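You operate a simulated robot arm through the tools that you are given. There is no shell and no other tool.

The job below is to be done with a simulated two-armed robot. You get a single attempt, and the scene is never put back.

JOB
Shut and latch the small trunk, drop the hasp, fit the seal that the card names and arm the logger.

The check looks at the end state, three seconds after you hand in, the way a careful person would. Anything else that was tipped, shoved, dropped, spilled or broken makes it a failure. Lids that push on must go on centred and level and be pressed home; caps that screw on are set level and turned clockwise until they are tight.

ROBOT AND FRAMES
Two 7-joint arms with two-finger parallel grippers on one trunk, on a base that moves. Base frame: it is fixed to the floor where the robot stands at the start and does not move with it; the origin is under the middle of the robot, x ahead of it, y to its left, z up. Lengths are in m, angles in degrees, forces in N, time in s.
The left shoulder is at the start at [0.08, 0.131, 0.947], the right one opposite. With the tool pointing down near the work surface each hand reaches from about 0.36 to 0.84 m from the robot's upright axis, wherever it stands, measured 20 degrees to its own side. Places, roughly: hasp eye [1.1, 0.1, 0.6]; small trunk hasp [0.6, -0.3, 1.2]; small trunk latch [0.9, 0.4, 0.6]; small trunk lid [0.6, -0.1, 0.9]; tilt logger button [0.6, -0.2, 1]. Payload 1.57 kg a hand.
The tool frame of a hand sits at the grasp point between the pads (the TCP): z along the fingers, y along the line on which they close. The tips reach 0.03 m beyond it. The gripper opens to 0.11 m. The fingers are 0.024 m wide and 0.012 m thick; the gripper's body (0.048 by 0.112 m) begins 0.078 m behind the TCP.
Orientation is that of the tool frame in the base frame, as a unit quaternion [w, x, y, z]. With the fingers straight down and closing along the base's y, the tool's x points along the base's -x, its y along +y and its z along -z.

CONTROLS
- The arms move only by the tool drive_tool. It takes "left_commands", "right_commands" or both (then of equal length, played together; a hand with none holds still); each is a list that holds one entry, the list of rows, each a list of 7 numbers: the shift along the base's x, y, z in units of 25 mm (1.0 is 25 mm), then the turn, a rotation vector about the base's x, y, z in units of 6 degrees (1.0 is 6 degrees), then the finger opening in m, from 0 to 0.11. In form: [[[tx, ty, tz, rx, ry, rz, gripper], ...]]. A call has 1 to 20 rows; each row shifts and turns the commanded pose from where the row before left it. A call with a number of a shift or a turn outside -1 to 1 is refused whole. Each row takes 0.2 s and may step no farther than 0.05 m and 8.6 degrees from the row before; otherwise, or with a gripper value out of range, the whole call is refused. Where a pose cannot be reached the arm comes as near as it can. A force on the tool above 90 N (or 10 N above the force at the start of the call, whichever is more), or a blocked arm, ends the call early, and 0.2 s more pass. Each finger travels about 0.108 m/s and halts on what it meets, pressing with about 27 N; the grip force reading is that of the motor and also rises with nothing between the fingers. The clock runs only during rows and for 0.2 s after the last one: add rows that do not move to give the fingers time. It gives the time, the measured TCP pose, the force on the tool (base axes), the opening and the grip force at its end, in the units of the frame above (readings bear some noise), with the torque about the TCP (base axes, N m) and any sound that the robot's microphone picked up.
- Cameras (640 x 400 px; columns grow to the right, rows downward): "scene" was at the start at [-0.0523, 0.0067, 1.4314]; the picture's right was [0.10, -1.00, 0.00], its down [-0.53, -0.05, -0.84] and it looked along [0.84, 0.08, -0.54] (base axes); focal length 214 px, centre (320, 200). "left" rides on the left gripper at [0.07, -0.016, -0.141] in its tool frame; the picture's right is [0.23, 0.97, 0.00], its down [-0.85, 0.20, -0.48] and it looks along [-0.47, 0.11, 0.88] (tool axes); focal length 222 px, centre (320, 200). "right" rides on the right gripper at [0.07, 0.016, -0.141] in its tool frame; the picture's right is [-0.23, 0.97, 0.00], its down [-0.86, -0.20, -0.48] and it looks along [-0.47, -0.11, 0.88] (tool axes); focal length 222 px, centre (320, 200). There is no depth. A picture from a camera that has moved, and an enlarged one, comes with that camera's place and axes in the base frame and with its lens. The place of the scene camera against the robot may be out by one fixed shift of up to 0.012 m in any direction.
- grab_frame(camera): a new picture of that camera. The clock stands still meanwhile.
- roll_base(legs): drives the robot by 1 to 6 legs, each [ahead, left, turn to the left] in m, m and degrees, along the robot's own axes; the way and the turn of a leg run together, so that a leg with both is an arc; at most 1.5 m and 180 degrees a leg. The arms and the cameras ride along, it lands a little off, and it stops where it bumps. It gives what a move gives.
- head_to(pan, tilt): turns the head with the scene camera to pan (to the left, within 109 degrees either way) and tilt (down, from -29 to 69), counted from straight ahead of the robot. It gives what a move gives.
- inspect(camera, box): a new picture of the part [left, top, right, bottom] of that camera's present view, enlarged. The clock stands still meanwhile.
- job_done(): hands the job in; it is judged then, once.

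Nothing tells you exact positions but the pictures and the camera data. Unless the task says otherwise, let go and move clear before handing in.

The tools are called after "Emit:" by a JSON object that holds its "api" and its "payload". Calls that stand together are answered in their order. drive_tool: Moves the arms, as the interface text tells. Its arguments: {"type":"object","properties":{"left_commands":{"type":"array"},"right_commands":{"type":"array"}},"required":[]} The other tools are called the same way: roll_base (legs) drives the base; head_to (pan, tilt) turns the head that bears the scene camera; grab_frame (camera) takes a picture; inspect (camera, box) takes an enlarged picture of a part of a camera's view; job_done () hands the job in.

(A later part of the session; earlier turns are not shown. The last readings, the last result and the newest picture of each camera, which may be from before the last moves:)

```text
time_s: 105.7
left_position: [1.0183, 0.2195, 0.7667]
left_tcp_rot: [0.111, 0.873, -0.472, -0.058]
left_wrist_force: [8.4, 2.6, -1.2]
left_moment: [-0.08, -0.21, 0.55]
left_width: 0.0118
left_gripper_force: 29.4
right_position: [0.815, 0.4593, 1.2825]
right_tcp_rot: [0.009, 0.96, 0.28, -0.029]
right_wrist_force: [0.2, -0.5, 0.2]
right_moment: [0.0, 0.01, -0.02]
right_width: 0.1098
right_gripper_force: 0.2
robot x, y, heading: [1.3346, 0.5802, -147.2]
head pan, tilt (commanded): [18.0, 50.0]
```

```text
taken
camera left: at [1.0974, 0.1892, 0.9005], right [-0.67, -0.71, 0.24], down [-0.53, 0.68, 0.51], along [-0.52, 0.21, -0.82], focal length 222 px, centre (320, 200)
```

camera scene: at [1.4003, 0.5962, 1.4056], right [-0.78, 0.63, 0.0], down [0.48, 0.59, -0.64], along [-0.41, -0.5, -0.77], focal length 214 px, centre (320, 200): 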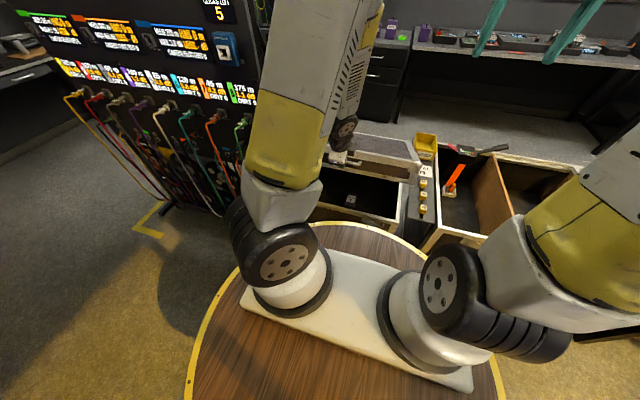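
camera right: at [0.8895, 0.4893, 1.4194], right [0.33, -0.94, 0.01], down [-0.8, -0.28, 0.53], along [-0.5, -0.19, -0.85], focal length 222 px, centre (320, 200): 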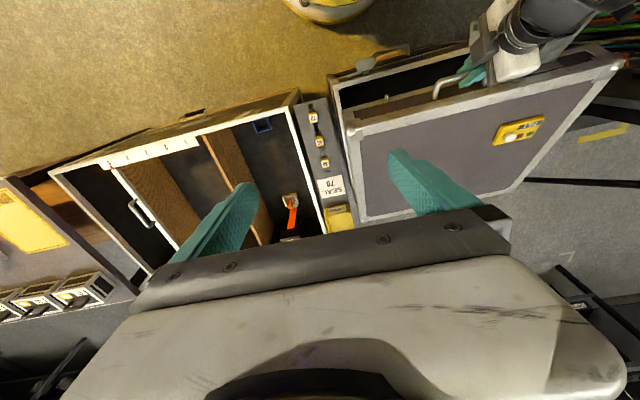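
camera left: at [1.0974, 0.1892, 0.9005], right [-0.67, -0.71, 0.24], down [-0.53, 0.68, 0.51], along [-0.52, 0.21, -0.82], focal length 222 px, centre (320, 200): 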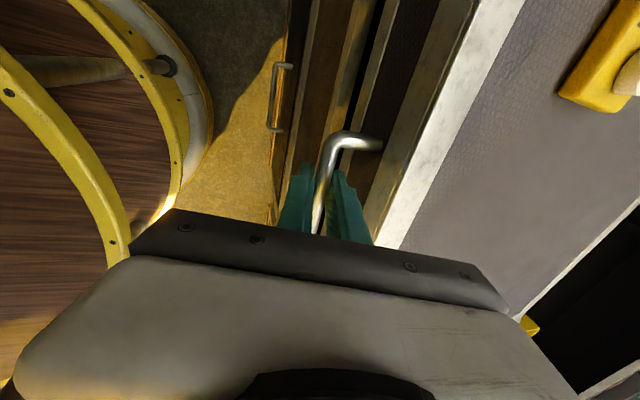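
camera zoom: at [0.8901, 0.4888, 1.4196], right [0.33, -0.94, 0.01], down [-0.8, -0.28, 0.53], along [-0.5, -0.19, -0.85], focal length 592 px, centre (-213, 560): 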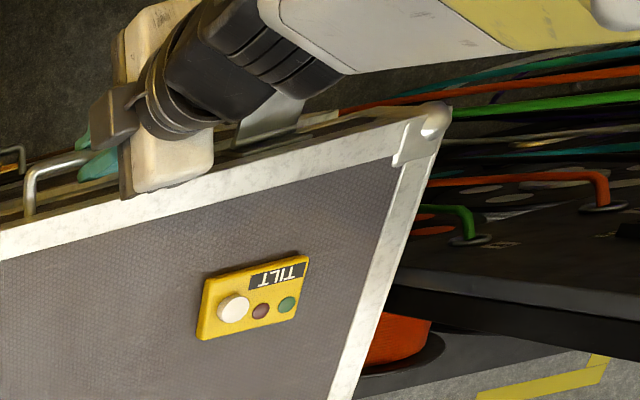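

Emit:
{"api": "drive_tool", "payload": {"left_commands": [[[0.114, 0.075, -0.76, 0.142, -0.215, 0, 0.0], [0.083, 0.055, -0.768, 0.142, -0.215, 0, 0.0]]]}}

Emit:
{"api": "grab_frame", "payload": {"camera": "left"}}

Emit:
{"api": "inspect", "payload": {"camera": "right", "box": [320, 0, 640, 200]}}

```text
time_s: 106.3
left_position: [1.0224, 0.2219, 0.7285]
left_tcp_rot: [0.089, 0.875, -0.474, -0.046]
left_wrist_force: [10.4, -5.3, -3.2]
left_moment: [-0.16, -0.12, 0.52]
left_width: 0.0119
left_gripper_force: 29.4
right_position: [0.8158, 0.4593, 1.2817]
right_tcp_rot: [0.008, 0.96, 0.28, -0.029]
right_wrist_force: [0.8, 1.1, -0.6]
right_moment: [-0.02, 0.02, -0.01]
right_width: 0.11
right_gripper_force: 0.1
robot x, y, heading: [1.3313, 0.5812, -146.8]
head pan, tilt (commanded): [18.0, 50.0]
```

```text
taken
camera left: at [1.096, 0.1884, 0.8647], right [-0.67, -0.71, 0.19], down [-0.55, 0.66, 0.51], along [-0.49, 0.23, -0.84], focal length 222 px, centre (320, 200)
```

left: 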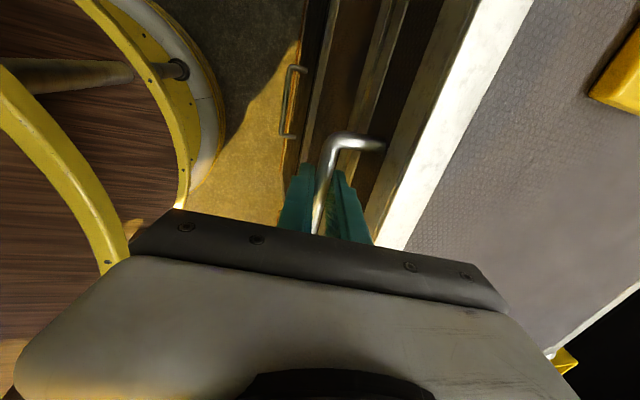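

```text
2.00 times, centred on (480, 100) of right
camera zoom: at [0.89, 0.4886, 1.4196], right [0.33, -0.94, 0.01], down [-0.8, -0.28, 0.53], along [-0.5, -0.19, -0.85], focal length 444 px, centre (0, 400)
```

zoom: 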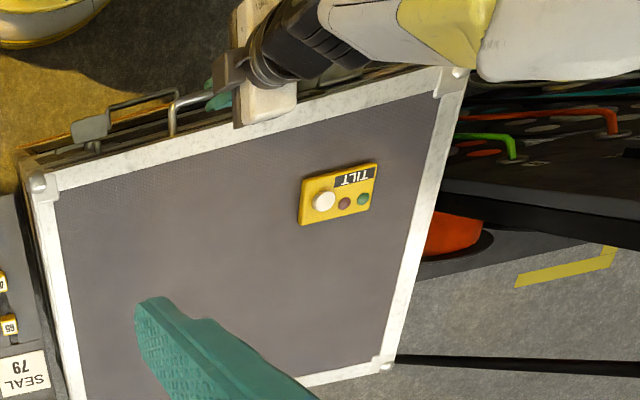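

Emit:
{"api": "drive_tool", "payload": {"left_commands": [[[0.057, 0.037, -0.6, 0.0, 0.0, 0, 0.0], [0.02, 0.013, -0.3, 0.0, 0.0, 0, 0.0]]]}}

Emit:
{"api": "grab_frame", "payload": {"camera": "left"}}

Emit:
{"api": "inspect", "payload": {"camera": "right", "box": [300, 0, 460, 100]}}

```text
time_s: 106.9
left_position: [1.0185, 0.2253, 0.7073]
left_tcp_rot: [0.091, 0.874, -0.474, -0.051]
left_wrist_force: [-15.2, -11.5, 21.5]
left_moment: [0.38, 0.02, 0.65]
left_width: 0.0119
left_gripper_force: 29.0
right_position: [0.8145, 0.4586, 1.2817]
right_tcp_rot: [0.009, 0.96, 0.279, -0.028]
right_wrist_force: [-0.5, 0.8, -0.4]
right_moment: [0.0, -0.01, 0.0]
right_width: 0.11
right_gripper_force: 0.1
robot x, y, heading: [1.3324, 0.5837, -147.0]
head pan, tilt (commanded): [18.0, 50.0]
```

```text
taken
camera left: at [1.0938, 0.1902, 0.8424], right [-0.67, -0.71, 0.2], down [-0.54, 0.66, 0.51], along [-0.5, 0.24, -0.83], focal length 222 px, centre (320, 200)
```

left: 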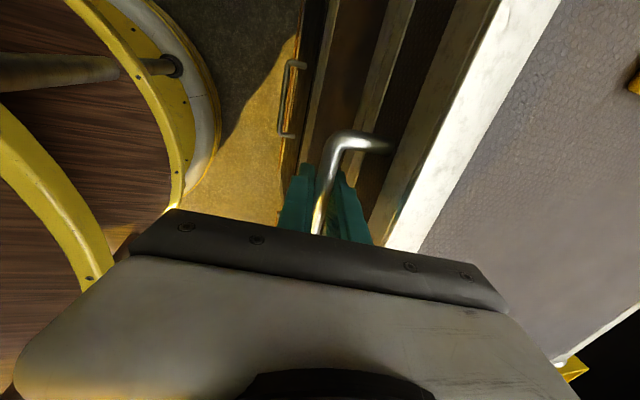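

```text
4.00 times, centred on (380, 50) of right
camera zoom: at [0.889, 0.489, 1.4194], right [0.33, -0.94, 0.01], down [-0.8, -0.27, 0.53], along [-0.5, -0.19, -0.85], focal length 888 px, centre (80, 800)
```

zoom: 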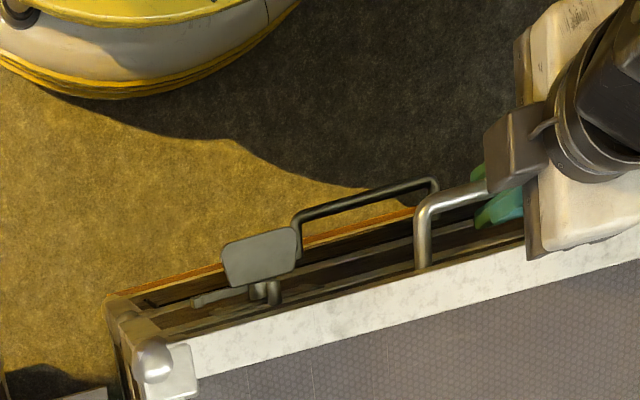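

The lid is down on the box (the hand feels it seat). I'll open the fingers and withdraw upward.

Emit:
{"api": "drive_tool", "payload": {"left_commands": [[[0, 0, 0, 0, 0, 0, 0.034], [0, 0, 0, 0, 0, 0, 0.034], [0, 0, 0.2, 0, 0, 0, 0.034], [0.1, 0.07, 0.7, 0, 0, 0, 0.034], [0.15, 0.1, 1, 0, 0, 0, 0.034], [0.15, 0.1, 1, 0, 0, 0, 0.034]]]}}

Emit:
{"api": "grab_frame", "payload": {"camera": "left"}}

Emit:
{"api": "inspect", "payload": {"camera": "right", "box": [300, 0, 640, 200]}}

```text
time_s: 108.3
left_position: [1.0335, 0.2325, 0.7783]
left_tcp_rot: [0.089, 0.874, -0.475, -0.048]
left_wrist_force: [-0.5, -0.2, -0.5]
left_moment: [0.0, -0.04, 0.02]
left_width: 0.0342
left_gripper_force: 0.0
right_position: [0.8154, 0.4593, 1.282]
right_tcp_rot: [0.008, 0.96, 0.279, -0.03]
right_wrist_force: [-0.2, -0.3, -0.4]
right_moment: [0.04, -0.03, 0.03]
right_width: 0.1099
right_gripper_force: 0.1
robot x, y, heading: [1.3361, 0.581, -147.0]
head pan, tilt (commanded): [18.0, 50.0]
```

```text
taken
camera left: at [1.107, 0.198, 0.9146], right [-0.68, -0.71, 0.19], down [-0.55, 0.66, 0.51], along [-0.49, 0.24, -0.84], focal length 222 px, centre (320, 200)
```

left: 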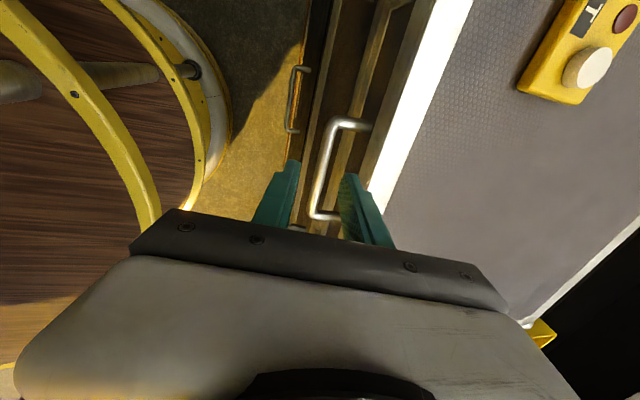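

```text
1.88 times, centred on (470, 100) of right
camera zoom: at [0.8893, 0.4888, 1.4194], right [0.33, -0.94, 0.01], down [-0.8, -0.28, 0.53], along [-0.49, -0.19, -0.85], focal length 418 px, centre (38, 388)
```

zoom: 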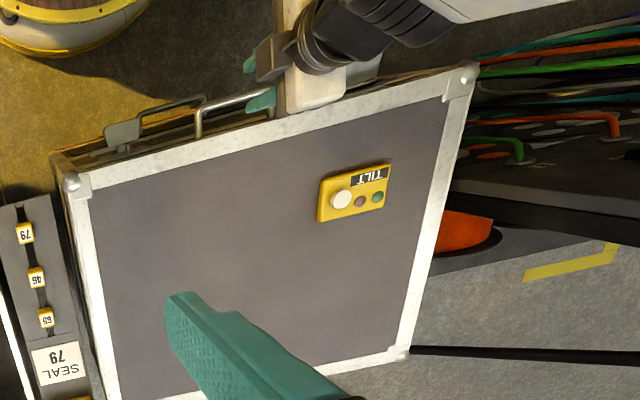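

The lid stays shut. Raising the left hand clear, then I'll back the base off for room to work the latch.

Emit:
{"api": "drive_tool", "payload": {"left_commands": [[[0, 0, 1, 0, 0, 0, 0.034], [0, 0, 1, 0, 0, 0, 0.034], [0, 0, 1, 0, 0, 0, 0.034], [0, 0, 1, 0, 0, 0, 0.034], [0, 0, 1, 0, 0, 0, 0.034], [0, 0, 1, 0, 0, 0, 0.034], [0, 0, 1, 0, 0, 0, 0.034], [0, 0, 1, 0, 0, 0, 0.034], [0, 0, 1, 0, 0, 0, 0.034], [0, 0, 1, 0, 0, 0, 0.034], [0, 0, 1, 0, 0, 0, 0.034], [0, 0, 1, 0, 0, 0, 0.034], [0, 0, 1, 0, 0, 0, 0.034], [0, 0, 1, 0, 0, 0, 0.034], [0, 0, 1, 0, 0, 0, 0.034], [0, 0, 1, 0, 0, 0, 0.034], [0, 0, 1, 0, 0, 0, 0.034], [0, 0, 1, 0, 0, 0, 0.034]]]}}

Emit:
{"api": "roll_base", "payload": {"legs": [[-0.2, 0.05, 0]]}}

Emit:
{"api": "head_to", "payload": {"pan": 0, "tilt": 42}}

Emit:
{"api": "grab_frame", "payload": {"camera": "scene"}}

Emit:
{"api": "inspect", "payload": {"camera": "scene", "box": [240, 130, 400, 260]}}

```text
time_s: 112.1
left_position: [1.0328, 0.2315, 1.2308]
left_tcp_rot: [0.088, 0.875, -0.474, -0.048]
left_wrist_force: [0.2, 0.3, -0.5]
left_moment: [-0.01, -0.02, -0.04]
left_width: 0.0343
left_gripper_force: 0.0
right_position: [0.8149, 0.4589, 1.2812]
right_tcp_rot: [0.009, 0.96, 0.28, -0.028]
right_wrist_force: [-0.2, 0.4, -0.4]
right_moment: [0.03, -0.01, 0.02]
right_width: 0.1101
right_gripper_force: 0.1
robot x, y, heading: [1.3353, 0.5825, -146.9]
head pan, tilt (commanded): [18.0, 50.0]
```

```text
time_s: 113.7
left_position: [1.2283, 0.297, 1.2294]
left_tcp_rot: [0.088, 0.875, -0.474, -0.047]
left_wrist_force: [-1.1, 0.5, -0.1]
left_moment: [0.0, -0.03, -0.04]
left_width: 0.0339
left_gripper_force: 0.0
right_position: [1.0093, 0.5258, 1.2813]
right_tcp_rot: [0.008, 0.96, 0.279, -0.029]
right_wrist_force: [-0.7, -0.5, 0.0]
right_moment: [0.03, -0.01, 0.02]
right_width: 0.1101
right_gripper_force: 0.0
robot x, y, heading: [1.5276, 0.6448, -146.8]
head pan, tilt (commanded): [18.0, 50.0]
```

```text
time_s: 114.5
left_position: [1.2285, 0.2981, 1.2297]
left_tcp_rot: [0.089, 0.875, -0.474, -0.046]
left_wrist_force: [0.4, 0.2, -0.1]
left_moment: [0.03, 0.0, -0.04]
left_width: 0.0339
left_gripper_force: 0.1
right_position: [1.0105, 0.5248, 1.2818]
right_tcp_rot: [0.009, 0.96, 0.28, -0.03]
right_wrist_force: [-0.2, 0.4, 1.0]
right_moment: [-0.01, -0.01, 0.03]
right_width: 0.1098
right_gripper_force: 0.0
robot x, y, heading: [1.5275, 0.653, -147.2]
head pan, tilt (commanded): [0.0, 42.0]
```

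```text
taken
camera scene: at [1.5739, 0.6762, 1.4168], right [-0.55, 0.84, 0.0], down [0.56, 0.37, -0.74], along [-0.62, -0.41, -0.67], focal length 214 px, centre (320, 200)
```

scene: 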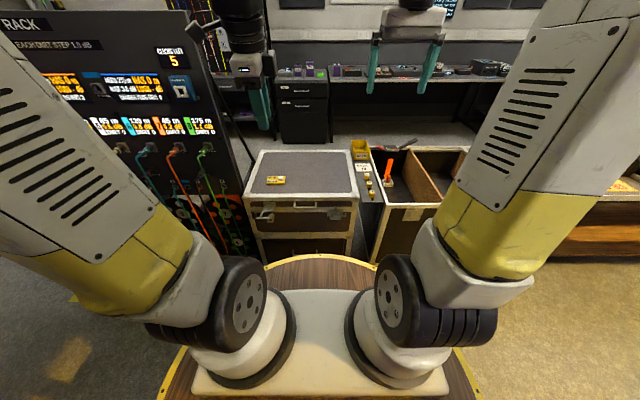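

```text
3.08 times, centred on (320, 195) of scene
camera zoom: at [1.5739, 0.6762, 1.4168], right [-0.55, 0.84, 0.0], down [0.56, 0.37, -0.74], along [-0.62, -0.41, -0.67], focal length 660 px, centre (320, 215)
```

zoom: 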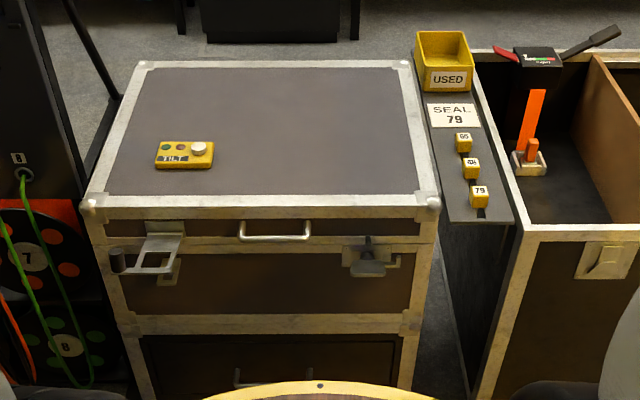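

The lid is shut flush, with the hasp strap sticking out at left and the peg right above the latch. Closer looks at both.

Emit:
{"api": "inspect", "payload": {"camera": "scene", "box": [310, 175, 360, 210]}}

Emit:
{"api": "inspect", "payload": {"camera": "scene", "box": [240, 180, 300, 220]}}

Emit:
{"api": "grab_frame", "payload": {"camera": "right"}}

Emit:
{"api": "grab_frame", "payload": {"camera": "left"}}

```text
11.43 times, centred on (335, 192) of scene
camera zoom: at [1.5739, 0.6762, 1.4168], right [-0.55, 0.84, 0.0], down [0.56, 0.37, -0.74], along [-0.62, -0.41, -0.67], focal length 2451 px, centre (149, 286)
```

zoom: 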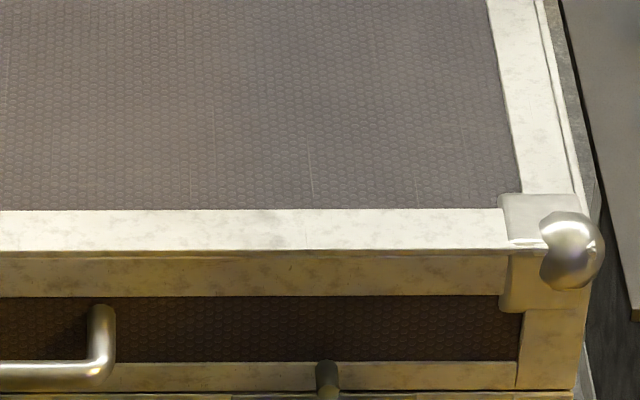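

```text
10.00 times, centred on (270, 200) of scene
camera zoom: at [1.5739, 0.6762, 1.4168], right [-0.55, 0.84, 0.0], down [0.56, 0.37, -0.74], along [-0.62, -0.41, -0.67], focal length 2145 px, centre (820, 200)
```

zoom: 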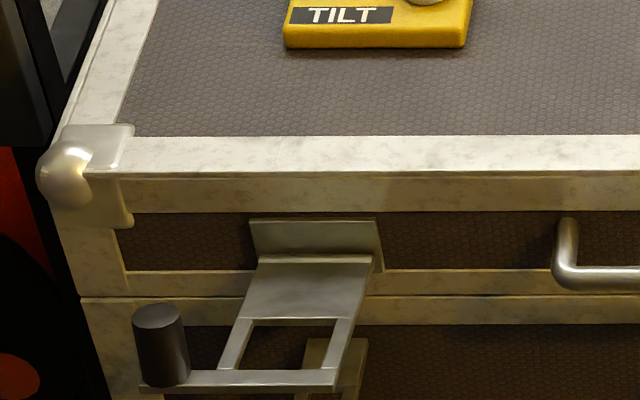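

```text
taken
camera right: at [1.0846, 0.5551, 1.4195], right [0.33, -0.94, 0.01], down [-0.8, -0.28, 0.53], along [-0.5, -0.19, -0.85], focal length 222 px, centre (320, 200)
```

right: 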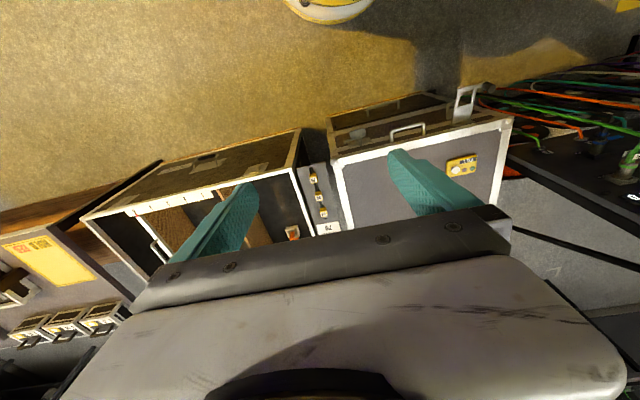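

```text
taken
camera left: at [1.3026, 0.2634, 1.3656], right [-0.68, -0.71, 0.19], down [-0.55, 0.66, 0.51], along [-0.49, 0.24, -0.84], focal length 222 px, centre (320, 200)
```

left: 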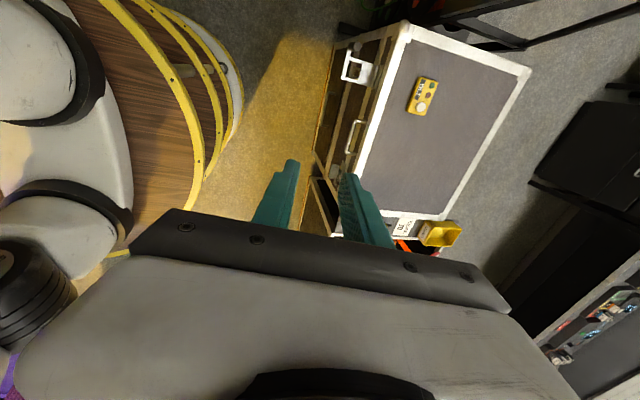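

Emit:
{"api": "inspect", "payload": {"camera": "right", "box": [310, 70, 530, 170]}}

Emit:
{"api": "inspect", "payload": {"camera": "scene", "box": [315, 195, 350, 220]}}

Emit:
{"api": "inspect", "payload": {"camera": "right", "box": [330, 100, 400, 160]}}

```text
2.91 times, centred on (420, 120) of right
camera zoom: at [1.0846, 0.5551, 1.4195], right [0.33, -0.94, 0.01], down [-0.8, -0.28, 0.53], along [-0.5, -0.19, -0.85], focal length 646 px, centre (29, 433)
```

zoom: 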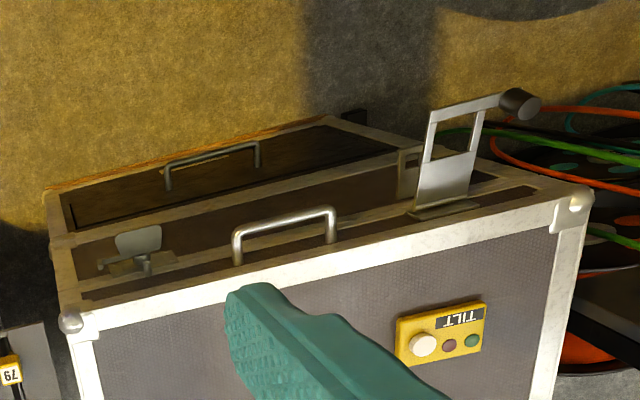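

```text
16.00 times, centred on (332, 208) of scene
camera zoom: at [1.5739, 0.6762, 1.4168], right [-0.55, 0.84, 0.0], down [0.56, 0.37, -0.74], along [-0.62, -0.41, -0.67], focal length 3432 px, centre (120, 80)
```

zoom: 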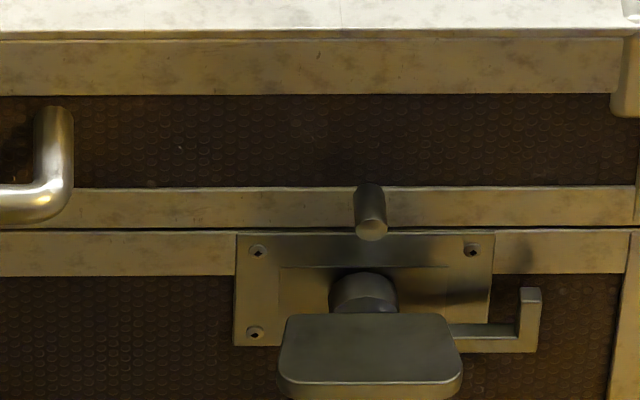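

```text
6.67 times, centred on (365, 130) of right
camera zoom: at [1.0846, 0.5551, 1.4195], right [0.33, -0.94, 0.01], down [-0.8, -0.28, 0.53], along [-0.5, -0.19, -0.85], focal length 1481 px, centre (20, 667)
```

zoom: 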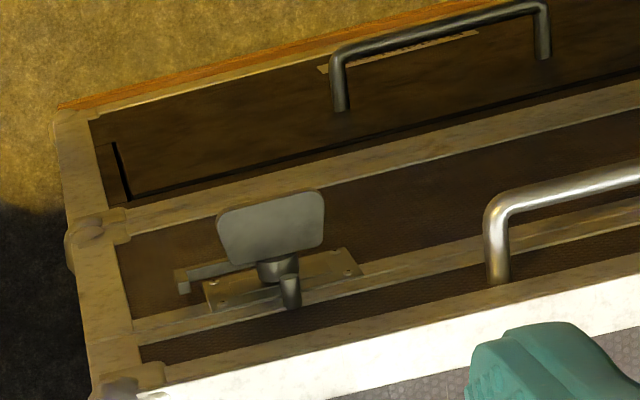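

The latch geometry is clear: the thumb plate is horizontal now and a quarter-turn counter-clockwise swings the hook up over the lid's peg. I'll back off a little for elbow room and bring the right hand down in front of the latch.

Emit:
{"api": "roll_base", "payload": {"legs": [[-0.09, 0, 0.5]]}}

Emit:
{"api": "drive_tool", "payload": {"right_commands": [[[-0.28, -0.55, -1, 0, 0, 0, 0.06], [-0.28, -0.55, -1, 0, 0, 0, 0.06], [-0.28, -0.55, -1, 0, 0, 0, 0.06], [-0.28, -0.55, -1, 0, 0, 0, 0.06], [-0.28, -0.55, -1, 0, 0, 0, 0.06], [-0.28, -0.55, -1, 0, 0, 0, 0.06], [-0.28, -0.55, -1, 0, 0, 0, 0.06], [-0.28, -0.55, -1, 0, 0, 0, 0.06], [-0.28, -0.55, -1, 0, 0, 0, 0.06], [-0.28, -0.55, -1, 0, 0, 0, 0.06], [-0.28, -0.55, -1, 0, 0, 0, 0.06], [-0.28, -0.55, -1, 0, 0, 0, 0.06], [-0.28, -0.55, -1, 0, 0, 0, 0.06], [-0.28, -0.55, -1, 0, 0, 0, 0.06], [-0.28, -0.55, -1, 0, 0, 0, 0.06], [-0.28, -0.55, -1, 0, 0, 0, 0.06]]]}}

Emit:
{"api": "grab_frame", "payload": {"camera": "scene"}}

Emit:
{"api": "grab_frame", "payload": {"camera": "right"}}

```text
time_s: 115.6
left_position: [1.3067, 0.3439, 1.2297]
left_tcp_rot: [0.089, 0.877, -0.47, -0.046]
left_wrist_force: [0.3, -0.6, 0.0]
left_moment: [0.01, -0.06, -0.03]
left_width: 0.0338
left_gripper_force: 0.0
right_position: [1.0879, 0.5689, 1.2819]
right_tcp_rot: [0.008, 0.958, 0.285, -0.029]
right_wrist_force: [-1.1, 1.3, -1.5]
right_moment: [0.05, -0.01, 0.02]
right_width: 0.1098
right_gripper_force: 0.1
robot x, y, heading: [1.6017, 0.6985, -146.4]
head pan, tilt (commanded): [0.0, 42.0]
```

```text
time_s: 119.0
left_position: [1.3077, 0.3443, 1.2301]
left_tcp_rot: [0.089, 0.877, -0.469, -0.047]
left_wrist_force: [0.6, 0.1, 0.1]
left_moment: [0.01, 0.01, 0.01]
left_width: 0.0341
left_gripper_force: 0.0
right_position: [0.9756, 0.3487, 0.8808]
right_tcp_rot: [0.009, 0.958, 0.284, -0.029]
right_wrist_force: [-0.5, 0.3, -0.7]
right_moment: [-0.01, 0.01, -0.03]
right_width: 0.0598
right_gripper_force: 0.0
robot x, y, heading: [1.6036, 0.6976, -146.4]
head pan, tilt (commanded): [0.0, 42.0]
```

```text
taken
camera scene: at [1.6497, 0.7268, 1.4168], right [-0.55, 0.83, 0.0], down [0.56, 0.37, -0.74], along [-0.62, -0.41, -0.67], focal length 214 px, centre (320, 200)
```

scene: 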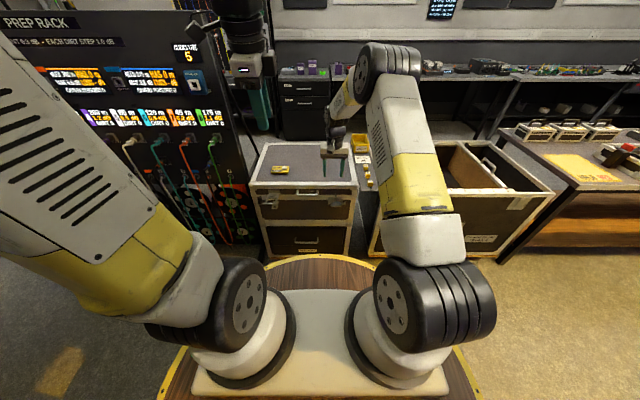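

```text
taken
camera right: at [1.0495, 0.3794, 1.0193], right [0.34, -0.94, 0.01], down [-0.8, -0.28, 0.53], along [-0.49, -0.19, -0.85], focal length 222 px, centre (320, 200)
```

right: 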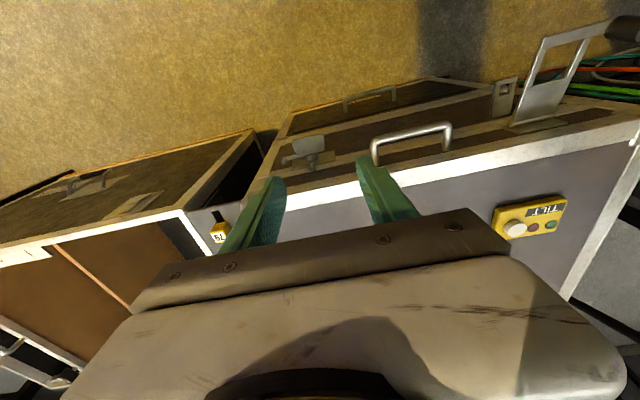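

Emit:
{"api": "inspect", "payload": {"camera": "right", "box": [255, 110, 365, 190]}}

```text
5.00 times, centred on (310, 150) of right
camera zoom: at [1.0495, 0.3794, 1.0193], right [0.34, -0.94, 0.01], down [-0.8, -0.28, 0.53], along [-0.49, -0.19, -0.85], focal length 1111 px, centre (370, 450)
```

zoom: 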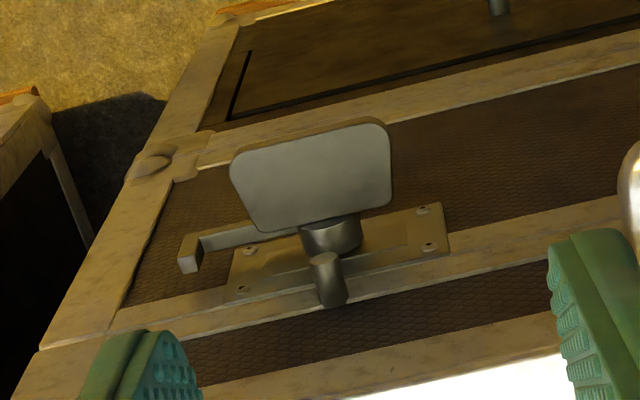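

Latch plate measured at about n = 0.955–0.981, s = 0.22, z = 0.64. I'll pitch the right hand to horizontal just in front of it.

Emit:
{"api": "drive_tool", "payload": {"right_commands": [[[0.069, 0.141, -0.554, -0.522, 0.792, 0, 0.06], [0.069, 0.141, -0.554, -0.522, 0.792, 0, 0.06], [0.069, 0.141, -0.554, -0.522, 0.792, 0, 0.06], [0.069, 0.141, -0.554, -0.522, 0.792, 0, 0.06], [0.069, 0.141, -0.554, -0.522, 0.792, 0, 0.06], [0.069, 0.141, -0.554, -0.522, 0.792, 0, 0.06], [0.069, 0.141, -0.554, -0.522, 0.792, 0, 0.06], [0.069, 0.141, -0.554, -0.522, 0.792, 0, 0.06], [0.069, 0.141, -0.554, -0.522, 0.792, 0, 0.06], [0.069, 0.141, -0.554, -0.522, 0.792, 0, 0.06], [0.069, 0.141, -0.554, -0.522, 0.792, 0, 0.06], [0.069, 0.141, -0.554, -0.522, 0.792, 0, 0.06], [0.069, 0.141, -0.554, -0.522, 0.792, 0, 0.06]]]}}

Emit:
{"api": "grab_frame", "payload": {"camera": "right"}}

Emit:
{"api": "grab_frame", "payload": {"camera": "scene"}}

```text
time_s: 121.8
left_position: [1.3067, 0.345, 1.23]
left_tcp_rot: [0.089, 0.877, -0.47, -0.046]
left_wrist_force: [0.6, -0.5, 0.0]
left_moment: [0.0, 0.01, -0.01]
left_width: 0.0341
left_gripper_force: 0.0
right_position: [0.9978, 0.3935, 0.7015]
right_tcp_rot: [0.182, 0.747, 0.222, -0.599]
right_wrist_force: [-0.1, -0.4, 0.9]
right_moment: [-0.01, 0.0, -0.04]
right_width: 0.0602
right_gripper_force: 0.1
robot x, y, heading: [1.6042, 0.6962, -146.3]
head pan, tilt (commanded): [0.0, 42.0]
```

```text
taken
camera right: at [1.1345, 0.4664, 0.6647], right [0.49, -0.84, 0.23], down [0.12, 0.33, 0.94], along [-0.86, -0.43, 0.27], focal length 222 px, centre (320, 200)
```

right: 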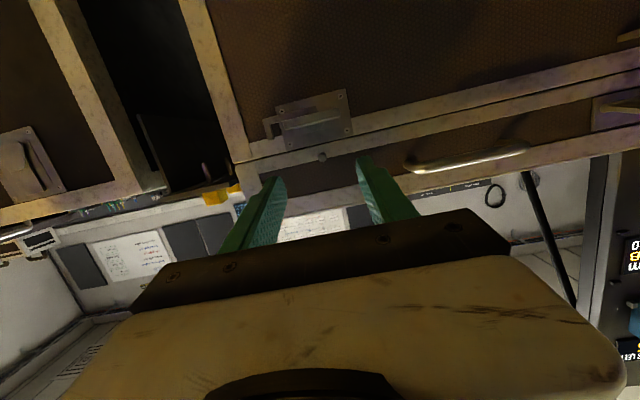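

```text
taken
camera scene: at [1.6496, 0.7266, 1.4168], right [-0.55, 0.83, 0.0], down [0.56, 0.37, -0.74], along [-0.62, -0.41, -0.67], focal length 214 px, centre (320, 200)
```

scene: 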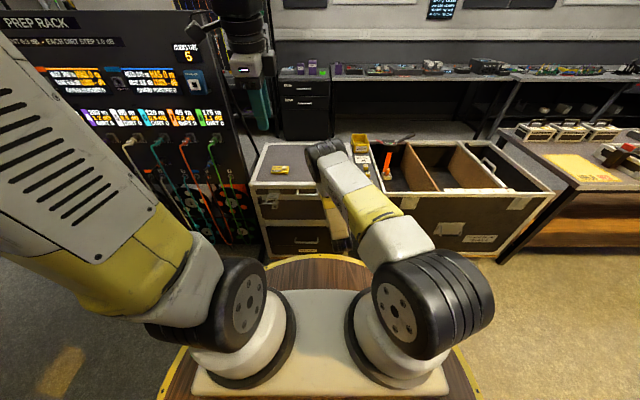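

Emit:
{"api": "inspect", "payload": {"camera": "right", "box": [230, 70, 400, 190]}}

```text
3.33 times, centred on (315, 130) of right
camera zoom: at [1.1345, 0.4664, 0.6647], right [0.49, -0.84, 0.23], down [0.12, 0.33, 0.94], along [-0.86, -0.43, 0.27], focal length 740 px, centre (337, 433)
```

zoom: 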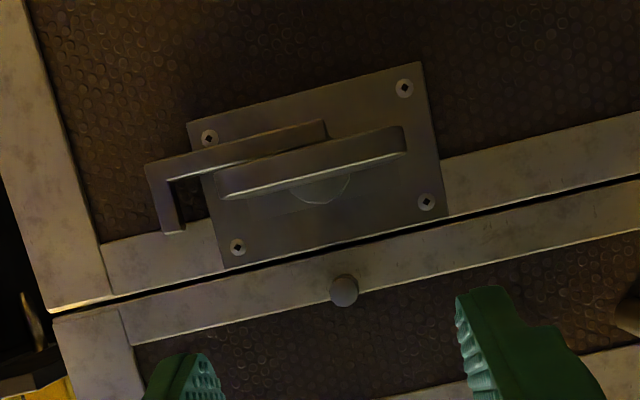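

I now have the latch head-on: shaft at s ≈ 0.2205, z ≈ 0.647, with the peg 40 mm straight above it. I'll roll the hand 90° so the fingers can take the thumb plate from above and below.

Emit:
{"api": "drive_tool", "payload": {"right_commands": [[[0, 0, 0, -0.814, -0.538, -0.215, 0.05], [0, 0, 0, -0.814, -0.538, -0.215, 0.05], [0, 0, 0, -0.814, -0.538, -0.215, 0.05], [0, 0, 0, -0.814, -0.538, -0.215, 0.05], [0, 0, 0, -0.814, -0.538, -0.215, 0.05], [0, 0, 0, -0.814, -0.538, -0.215, 0.05], [0, 0, 0, -0.814, -0.538, -0.215, 0.05], [0, 0, 0, -0.814, -0.538, -0.215, 0.05], [0, 0, 0, -0.814, -0.538, -0.215, 0.05], [0, 0, 0, -0.814, -0.538, -0.215, 0.05], [0, 0, 0, -0.814, -0.538, -0.215, 0.05], [0, 0, 0, -0.814, -0.538, -0.215, 0.05], [0, 0, 0, -0.814, -0.538, -0.215, 0.05], [0, 0, 0, -0.814, -0.538, -0.215, 0.05], [0, 0, 0, -0.814, -0.538, -0.215, 0.05]]]}}

Emit:
{"api": "grab_frame", "payload": {"camera": "right"}}

Emit:
{"api": "grab_frame", "payload": {"camera": "scene"}}

```text
time_s: 125.0
left_position: [1.3076, 0.3446, 1.2307]
left_tcp_rot: [0.089, 0.877, -0.47, -0.047]
left_wrist_force: [0.1, -0.2, 0.6]
left_moment: [-0.01, 0.04, 0.0]
left_width: 0.0341
left_gripper_force: 0.0
right_position: [0.9985, 0.3951, 0.7016]
right_tcp_rot: [0.551, 0.687, -0.37, -0.294]
right_wrist_force: [-0.8, 0.2, -0.3]
right_moment: [-0.01, -0.05, 0.02]
right_width: 0.0501
right_gripper_force: 0.1
robot x, y, heading: [1.6019, 0.696, -146.4]
head pan, tilt (commanded): [0.0, 42.0]
```

```text
taken
camera right: at [1.1477, 0.4127, 0.7488], right [-0.31, 0.08, 0.95], down [-0.05, 0.99, -0.1], along [-0.95, -0.07, -0.3], focal length 222 px, centre (320, 200)
```

right: 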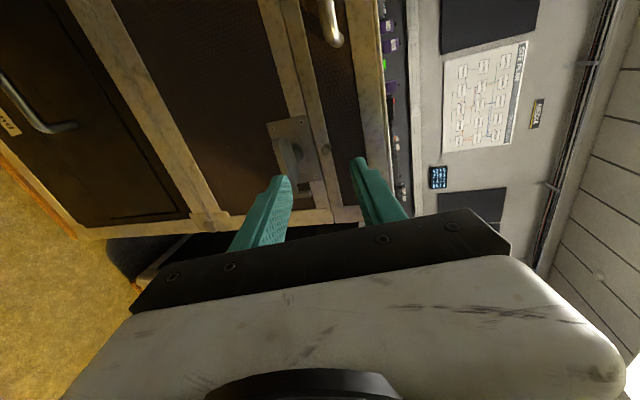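

```text
taken
camera scene: at [1.6495, 0.7265, 1.4168], right [-0.55, 0.83, 0.0], down [0.56, 0.37, -0.74], along [-0.62, -0.41, -0.67], focal length 214 px, centre (320, 200)
```

scene: 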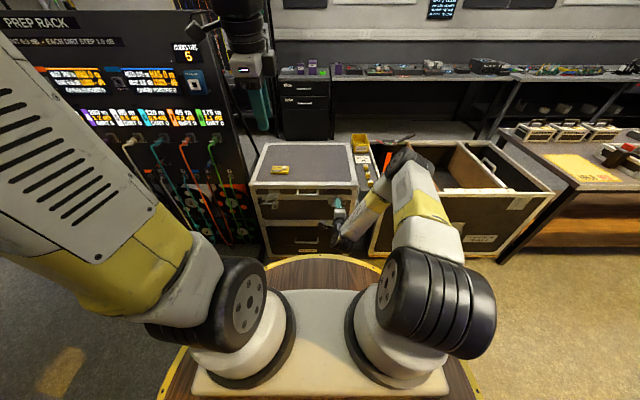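

Emit:
{"api": "drive_tool", "payload": {"right_commands": [[[0, 0, -0.66, 0, 0, 0, 0.036], [0, 0, -0.66, 0, 0, 0, 0.036], [0, 0, -0.66, 0, 0, 0, 0.036], [-0.334, -0.22, 0, 0, 0, 0, 0.036], [0, 0, 0, 0, 0, 0, 0.036]]]}}

Emit:
{"api": "grab_frame", "payload": {"camera": "right"}}

Emit:
{"api": "inspect", "payload": {"camera": "right", "box": [230, 60, 400, 240]}}

```text
time_s: 126.2
left_position: [1.3077, 0.3442, 1.2304]
left_tcp_rot: [0.089, 0.877, -0.47, -0.047]
left_wrist_force: [0.0, -0.7, -0.2]
left_moment: [0.01, 0.0, 0.01]
left_width: 0.034
left_gripper_force: 0.2
right_position: [0.9897, 0.3903, 0.6511]
right_tcp_rot: [0.552, 0.687, -0.37, -0.294]
right_wrist_force: [-0.4, -0.4, -0.3]
right_moment: [0.01, 0.0, 0.0]
right_width: 0.0363
right_gripper_force: 0.0
robot x, y, heading: [1.6012, 0.6951, -146.7]
head pan, tilt (commanded): [0.0, 42.0]
```

```text
taken
camera right: at [1.1397, 0.4076, 0.6987], right [-0.3, 0.08, 0.95], down [-0.05, 0.99, -0.09], along [-0.95, -0.07, -0.3], focal length 222 px, centre (320, 200)
```

right: 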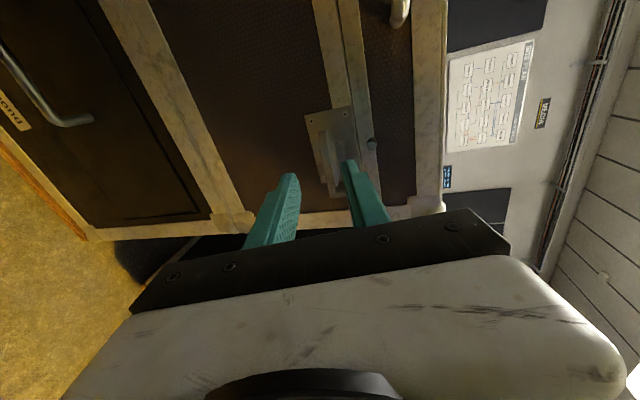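

```text
2.22 times, centred on (315, 150) of right
camera zoom: at [1.1397, 0.4076, 0.6987], right [-0.3, 0.08, 0.95], down [-0.05, 0.99, -0.09], along [-0.95, -0.07, -0.3], focal length 494 px, centre (331, 311)
```

zoom: 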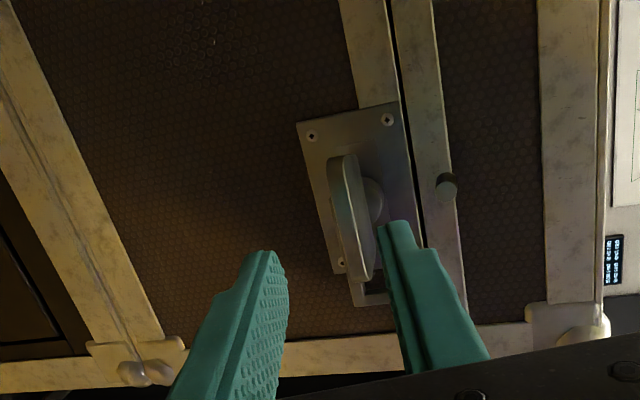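

The thumb plate lies between the finger planes. Advancing to take it.

Emit:
{"api": "drive_tool", "payload": {"right_commands": [[[-0.4425, -0.2918, 0, 0, 0, 0, 0.036], [-0.4425, -0.2918, 0, 0, 0, 0, 0.036], [-0.4425, -0.2918, 0, 0, 0, 0, 0.036], [-0.4425, -0.2918, 0, 0, 0, 0, 0.036], [0, 0, 0, 0, 0, 0, 0.036]]]}}

Emit:
{"api": "inspect", "payload": {"camera": "right", "box": [230, 60, 400, 240]}}

```text
time_s: 127.4
left_position: [1.3086, 0.3445, 1.2305]
left_tcp_rot: [0.089, 0.877, -0.47, -0.047]
left_wrist_force: [-0.6, -0.1, 0.6]
left_moment: [0.01, 0.0, 0.02]
left_width: 0.034
left_gripper_force: 0.0
right_position: [0.9448, 0.3601, 0.6519]
right_tcp_rot: [0.551, 0.688, -0.37, -0.295]
right_wrist_force: [-0.1, 0.5, 0.5]
right_moment: [-0.02, -0.01, 0.01]
right_width: 0.0362
right_gripper_force: 0.1
robot x, y, heading: [1.6015, 0.6969, -146.5]
head pan, tilt (commanded): [0.0, 42.0]
```

```text
2.22 times, centred on (315, 150) of right
camera zoom: at [1.0942, 0.3783, 0.6994], right [-0.3, 0.07, 0.95], down [-0.05, 0.99, -0.09], along [-0.95, -0.07, -0.3], focal length 494 px, centre (331, 311)
```

zoom: 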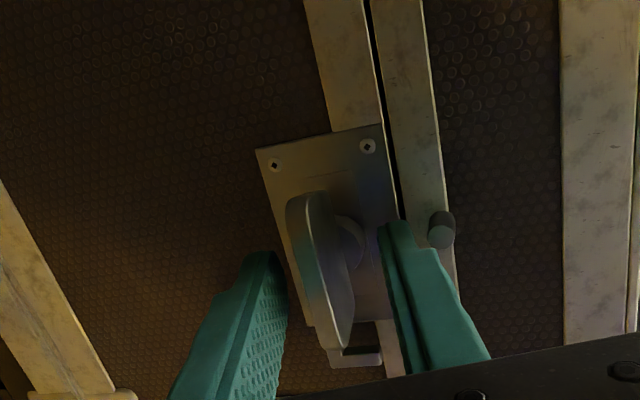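

Emit:
{"api": "drive_tool", "payload": {"right_commands": [[[0, 0, 0, 0, 0, 0, 0.02], [0, 0, 0, 0, 0, 0, 0.0], [0, 0, 0, 0, 0, 0, 0.0], [0, 0, 0, 0, 0, 0, 0.0]]]}}

Emit:
{"api": "inspect", "payload": {"camera": "right", "box": [230, 60, 400, 240]}}

```text
time_s: 128.4
left_position: [1.3064, 0.3436, 1.2293]
left_tcp_rot: [0.088, 0.877, -0.471, -0.047]
left_wrist_force: [-0.2, -0.3, 0.1]
left_moment: [0.01, -0.01, -0.02]
left_width: 0.0343
left_gripper_force: 0.0
right_position: [0.9456, 0.3603, 0.6511]
right_tcp_rot: [0.551, 0.689, -0.37, -0.293]
right_wrist_force: [2.0, 1.5, -19.0]
right_moment: [0.18, 0.65, 0.47]
right_width: 0.0137
right_gripper_force: 30.0
robot x, y, heading: [1.606, 0.6981, -146.1]
head pan, tilt (commanded): [0.0, 42.0]
```

```text
2.22 times, centred on (315, 150) of right
camera zoom: at [1.0949, 0.3788, 0.6981], right [-0.31, 0.07, 0.95], down [-0.05, 0.99, -0.09], along [-0.95, -0.07, -0.3], focal length 494 px, centre (331, 311)
```

zoom: 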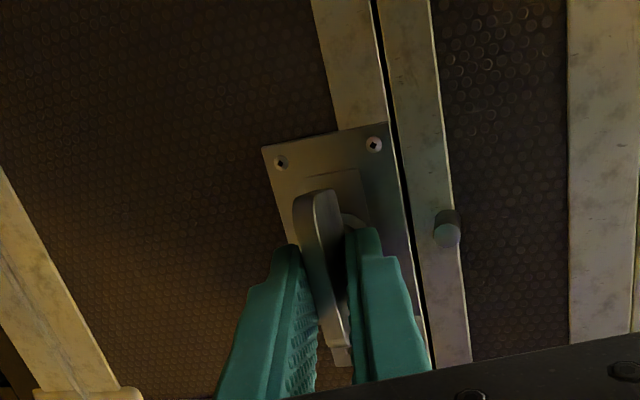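

The plate is gripped (13.7 mm). Starting the counter-clockwise turn, 30° first to check the feel.

Emit:
{"api": "drive_tool", "payload": {"right_commands": [[[0.007, -0.011, -0.008, 0.835, 0.55, 0, 0.0], [0.007, -0.011, -0.008, 0.835, 0.55, 0, 0.0], [0.007, -0.011, -0.008, 0.835, 0.55, 0, 0.0], [0.007, -0.011, -0.008, 0.835, 0.55, 0, 0.0], [0.007, -0.011, -0.008, 0.835, 0.55, 0, 0.0]]]}}

Emit:
{"api": "grab_frame", "payload": {"camera": "right"}}

Emit:
{"api": "inspect", "payload": {"camera": "right", "box": [230, 40, 420, 240]}}

```text
time_s: 129.6
left_position: [1.3084, 0.3448, 1.2299]
left_tcp_rot: [0.088, 0.877, -0.47, -0.047]
left_wrist_force: [0.2, 0.2, 0.1]
left_moment: [0.01, -0.01, -0.01]
left_width: 0.0339
left_gripper_force: 0.2
right_position: [0.9471, 0.3592, 0.6508]
right_tcp_rot: [0.436, 0.742, -0.214, -0.462]
right_wrist_force: [13.2, 13.8, -10.1]
right_moment: [-0.1, 0.28, 0.39]
right_width: 0.0134
right_gripper_force: 30.2
robot x, y, heading: [1.6067, 0.6977, -146.3]
head pan, tilt (commanded): [0.0, 42.0]
```

```text
taken
camera right: at [1.1041, 0.3651, 0.6572], right [-0.03, -0.35, 0.94], down [-0.01, 0.94, 0.35], along [-1.0, 0.0, -0.03], focal length 222 px, centre (320, 200)
```

right: 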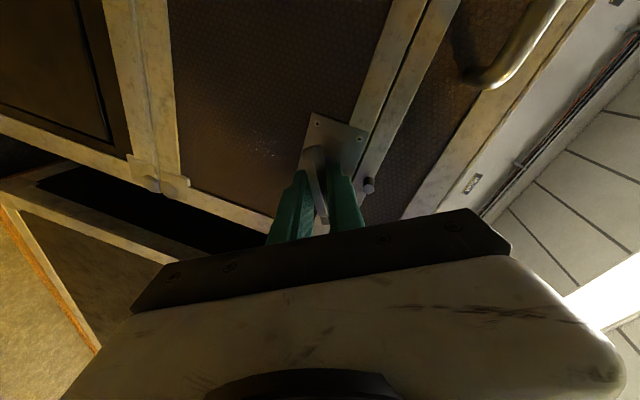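

```text
2.00 times, centred on (325, 140) of right
camera zoom: at [1.1041, 0.3651, 0.6572], right [-0.03, -0.35, 0.94], down [-0.01, 0.94, 0.35], along [-1.0, 0.0, -0.03], focal length 444 px, centre (310, 320)
```

zoom: 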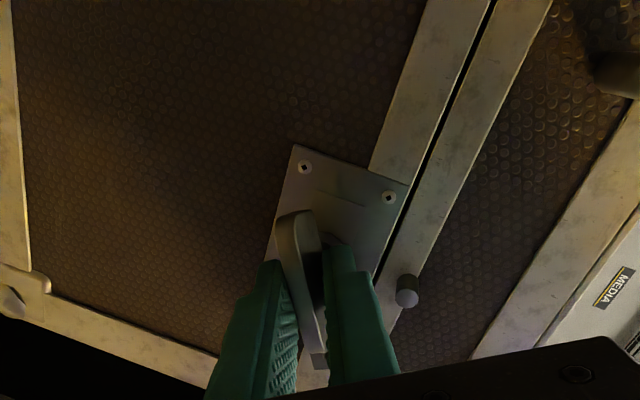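

The plate turns freely with the hand. Completing the quarter-turn.

Emit:
{"api": "drive_tool", "payload": {"right_commands": [[[0.007, -0.011, -0.008, 0.835, 0.55, 0, 0.0], [0.007, -0.011, -0.008, 0.835, 0.55, 0, 0.0], [0.007, -0.011, -0.008, 0.835, 0.55, 0, 0.0], [0.007, -0.011, -0.008, 0.835, 0.55, 0, 0.0], [0.007, -0.011, -0.008, 0.835, 0.55, 0, 0.0], [0.007, -0.011, -0.008, 0.835, 0.55, 0, 0.0], [0.007, -0.011, -0.008, 0.835, 0.55, 0, 0.0], [0.007, -0.011, -0.008, 0.835, 0.55, 0, 0.0]]]}}

Emit:
{"api": "inspect", "payload": {"camera": "right", "box": [230, 40, 420, 240]}}

```text
time_s: 131.4
left_position: [1.3089, 0.3452, 1.2295]
left_tcp_rot: [0.089, 0.877, -0.47, -0.047]
left_wrist_force: [-0.2, 0.0, -0.1]
left_moment: [-0.03, 0.01, 0.0]
left_width: 0.0341
left_gripper_force: 0.1
right_position: [0.9484, 0.3563, 0.65]
right_tcp_rot: [0.197, 0.722, 0.06, -0.661]
right_wrist_force: [4.9, 9.6, -7.6]
right_moment: [-0.29, 0.27, 0.59]
right_width: 0.0134
right_gripper_force: 29.8
robot x, y, heading: [1.6034, 0.6958, -146.8]
head pan, tilt (commanded): [0.0, 42.0]
```

```text
2.00 times, centred on (325, 140) of right
camera zoom: at [1.093, 0.3817, 0.592], right [0.31, -0.85, 0.42], down [0.28, 0.5, 0.82], along [-0.91, -0.14, 0.39], focal length 444 px, centre (310, 320)
```

zoom: 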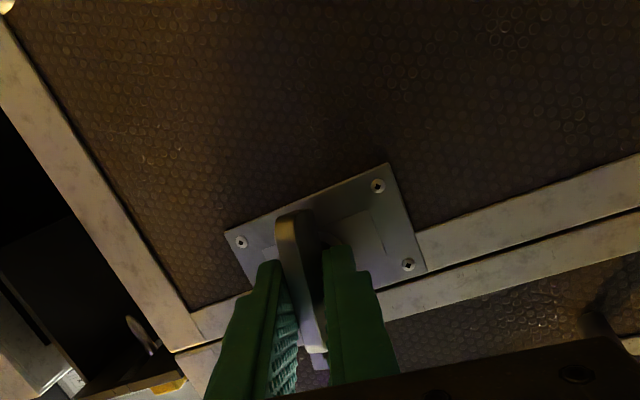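

Emit:
{"api": "drive_tool", "payload": {"right_commands": [[[0.007, -0.011, -0.008, 0.835, 0.55, 0, 0.0], [0.007, -0.011, -0.008, 0.835, 0.55, 0, 0.0]]]}}

Emit:
{"api": "grab_frame", "payload": {"camera": "right"}}

Emit:
{"api": "inspect", "payload": {"camera": "right", "box": [230, 40, 420, 240]}}

```text
time_s: 132.0
left_position: [1.3078, 0.3441, 1.2296]
left_tcp_rot: [0.089, 0.877, -0.471, -0.047]
left_wrist_force: [-0.9, -0.7, 0.7]
left_moment: [0.03, 0.01, -0.01]
left_width: 0.0342
left_gripper_force: 0.0
right_position: [0.9473, 0.3563, 0.649]
right_tcp_rot: [0.127, 0.698, 0.127, -0.694]
right_wrist_force: [8.5, 13.6, -4.1]
right_moment: [-0.23, 0.28, 0.61]
right_width: 0.0133
right_gripper_force: 30.1
robot x, y, heading: [1.602, 0.697, -146.3]
head pan, tilt (commanded): [0.0, 42.0]
```

```text
taken
camera right: at [1.0859, 0.3922, 0.58], right [0.34, -0.91, 0.23], down [0.37, 0.36, 0.86], along [-0.86, -0.21, 0.46], focal length 222 px, centre (320, 200)
```

right: 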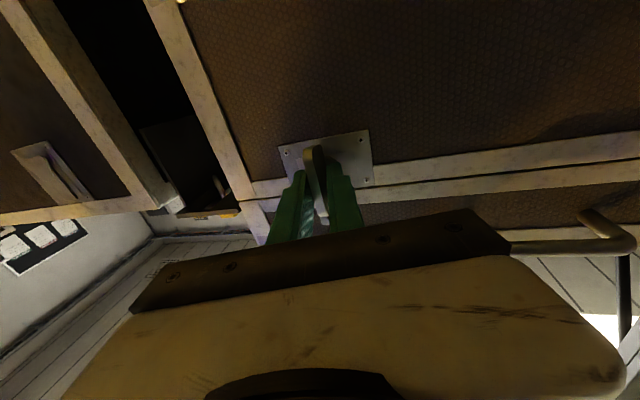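

```text
2.00 times, centred on (325, 140) of right
camera zoom: at [1.0859, 0.3922, 0.58], right [0.34, -0.91, 0.23], down [0.37, 0.36, 0.86], along [-0.86, -0.21, 0.46], focal length 444 px, centre (310, 320)
```

zoom: 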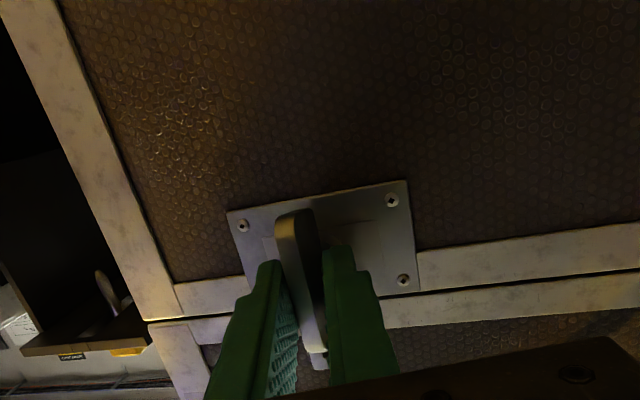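

The nominal 90° is reached with no stop felt. I'll nudge a few degrees more to find the end stop or click.

Emit:
{"api": "drive_tool", "payload": {"right_commands": [[[0.007, -0.011, -0.008, 0.557, 0.367, 0, 0.0]]]}}

Emit:
{"api": "drive_tool", "payload": {"right_commands": [[[0.007, -0.011, -0.008, 0.557, 0.367, 0, 0.0]]]}}

Emit:
{"api": "inspect", "payload": {"camera": "right", "box": [230, 40, 420, 240]}}

```text
time_s: 132.4
left_position: [1.3074, 0.3453, 1.2305]
left_tcp_rot: [0.088, 0.877, -0.47, -0.046]
left_wrist_force: [-0.6, -1.1, 0.8]
left_moment: [-0.06, -0.02, -0.03]
left_width: 0.0337
left_gripper_force: 0.1
right_position: [0.9485, 0.3552, 0.6491]
right_tcp_rot: [-0.104, -0.688, -0.149, 0.703]
right_wrist_force: [6.0, 15.4, -3.1]
right_moment: [-0.62, -0.65, 0.61]
right_width: 0.0148
right_gripper_force: 30.4
robot x, y, heading: [1.603, 0.6936, -146.1]
head pan, tilt (commanded): [0.0, 42.0]
```

```text
time_s: 132.8
left_position: [1.3091, 0.3438, 1.229]
left_tcp_rot: [0.089, 0.877, -0.47, -0.047]
left_wrist_force: [-0.3, -0.2, -0.1]
left_moment: [0.01, -0.02, -0.02]
left_width: 0.0344
left_gripper_force: 0.1
right_position: [0.9477, 0.3556, 0.6485]
right_tcp_rot: [-0.083, -0.676, -0.171, 0.711]
right_wrist_force: [5.0, 17.4, -1.1]
right_moment: [-0.83, -0.59, 0.62]
right_width: 0.017
right_gripper_force: 32.2
robot x, y, heading: [1.6058, 0.6979, -146.4]
head pan, tilt (commanded): [0.0, 42.0]
```

```text
2.00 times, centred on (325, 140) of right
camera zoom: at [1.0802, 0.4003, 0.5738], right [0.36, -0.93, 0.1], down [0.44, 0.26, 0.86], along [-0.83, -0.26, 0.5], focal length 444 px, centre (310, 320)
```

zoom: 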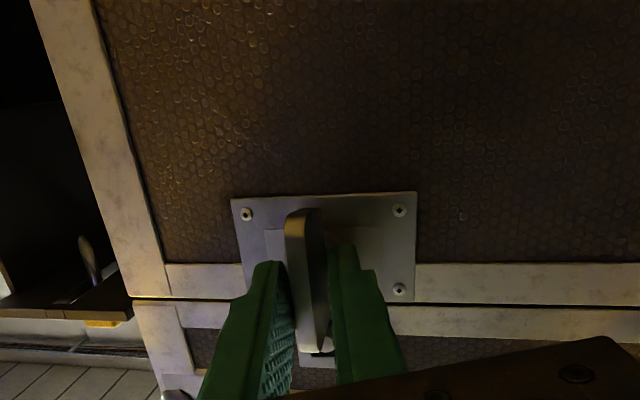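

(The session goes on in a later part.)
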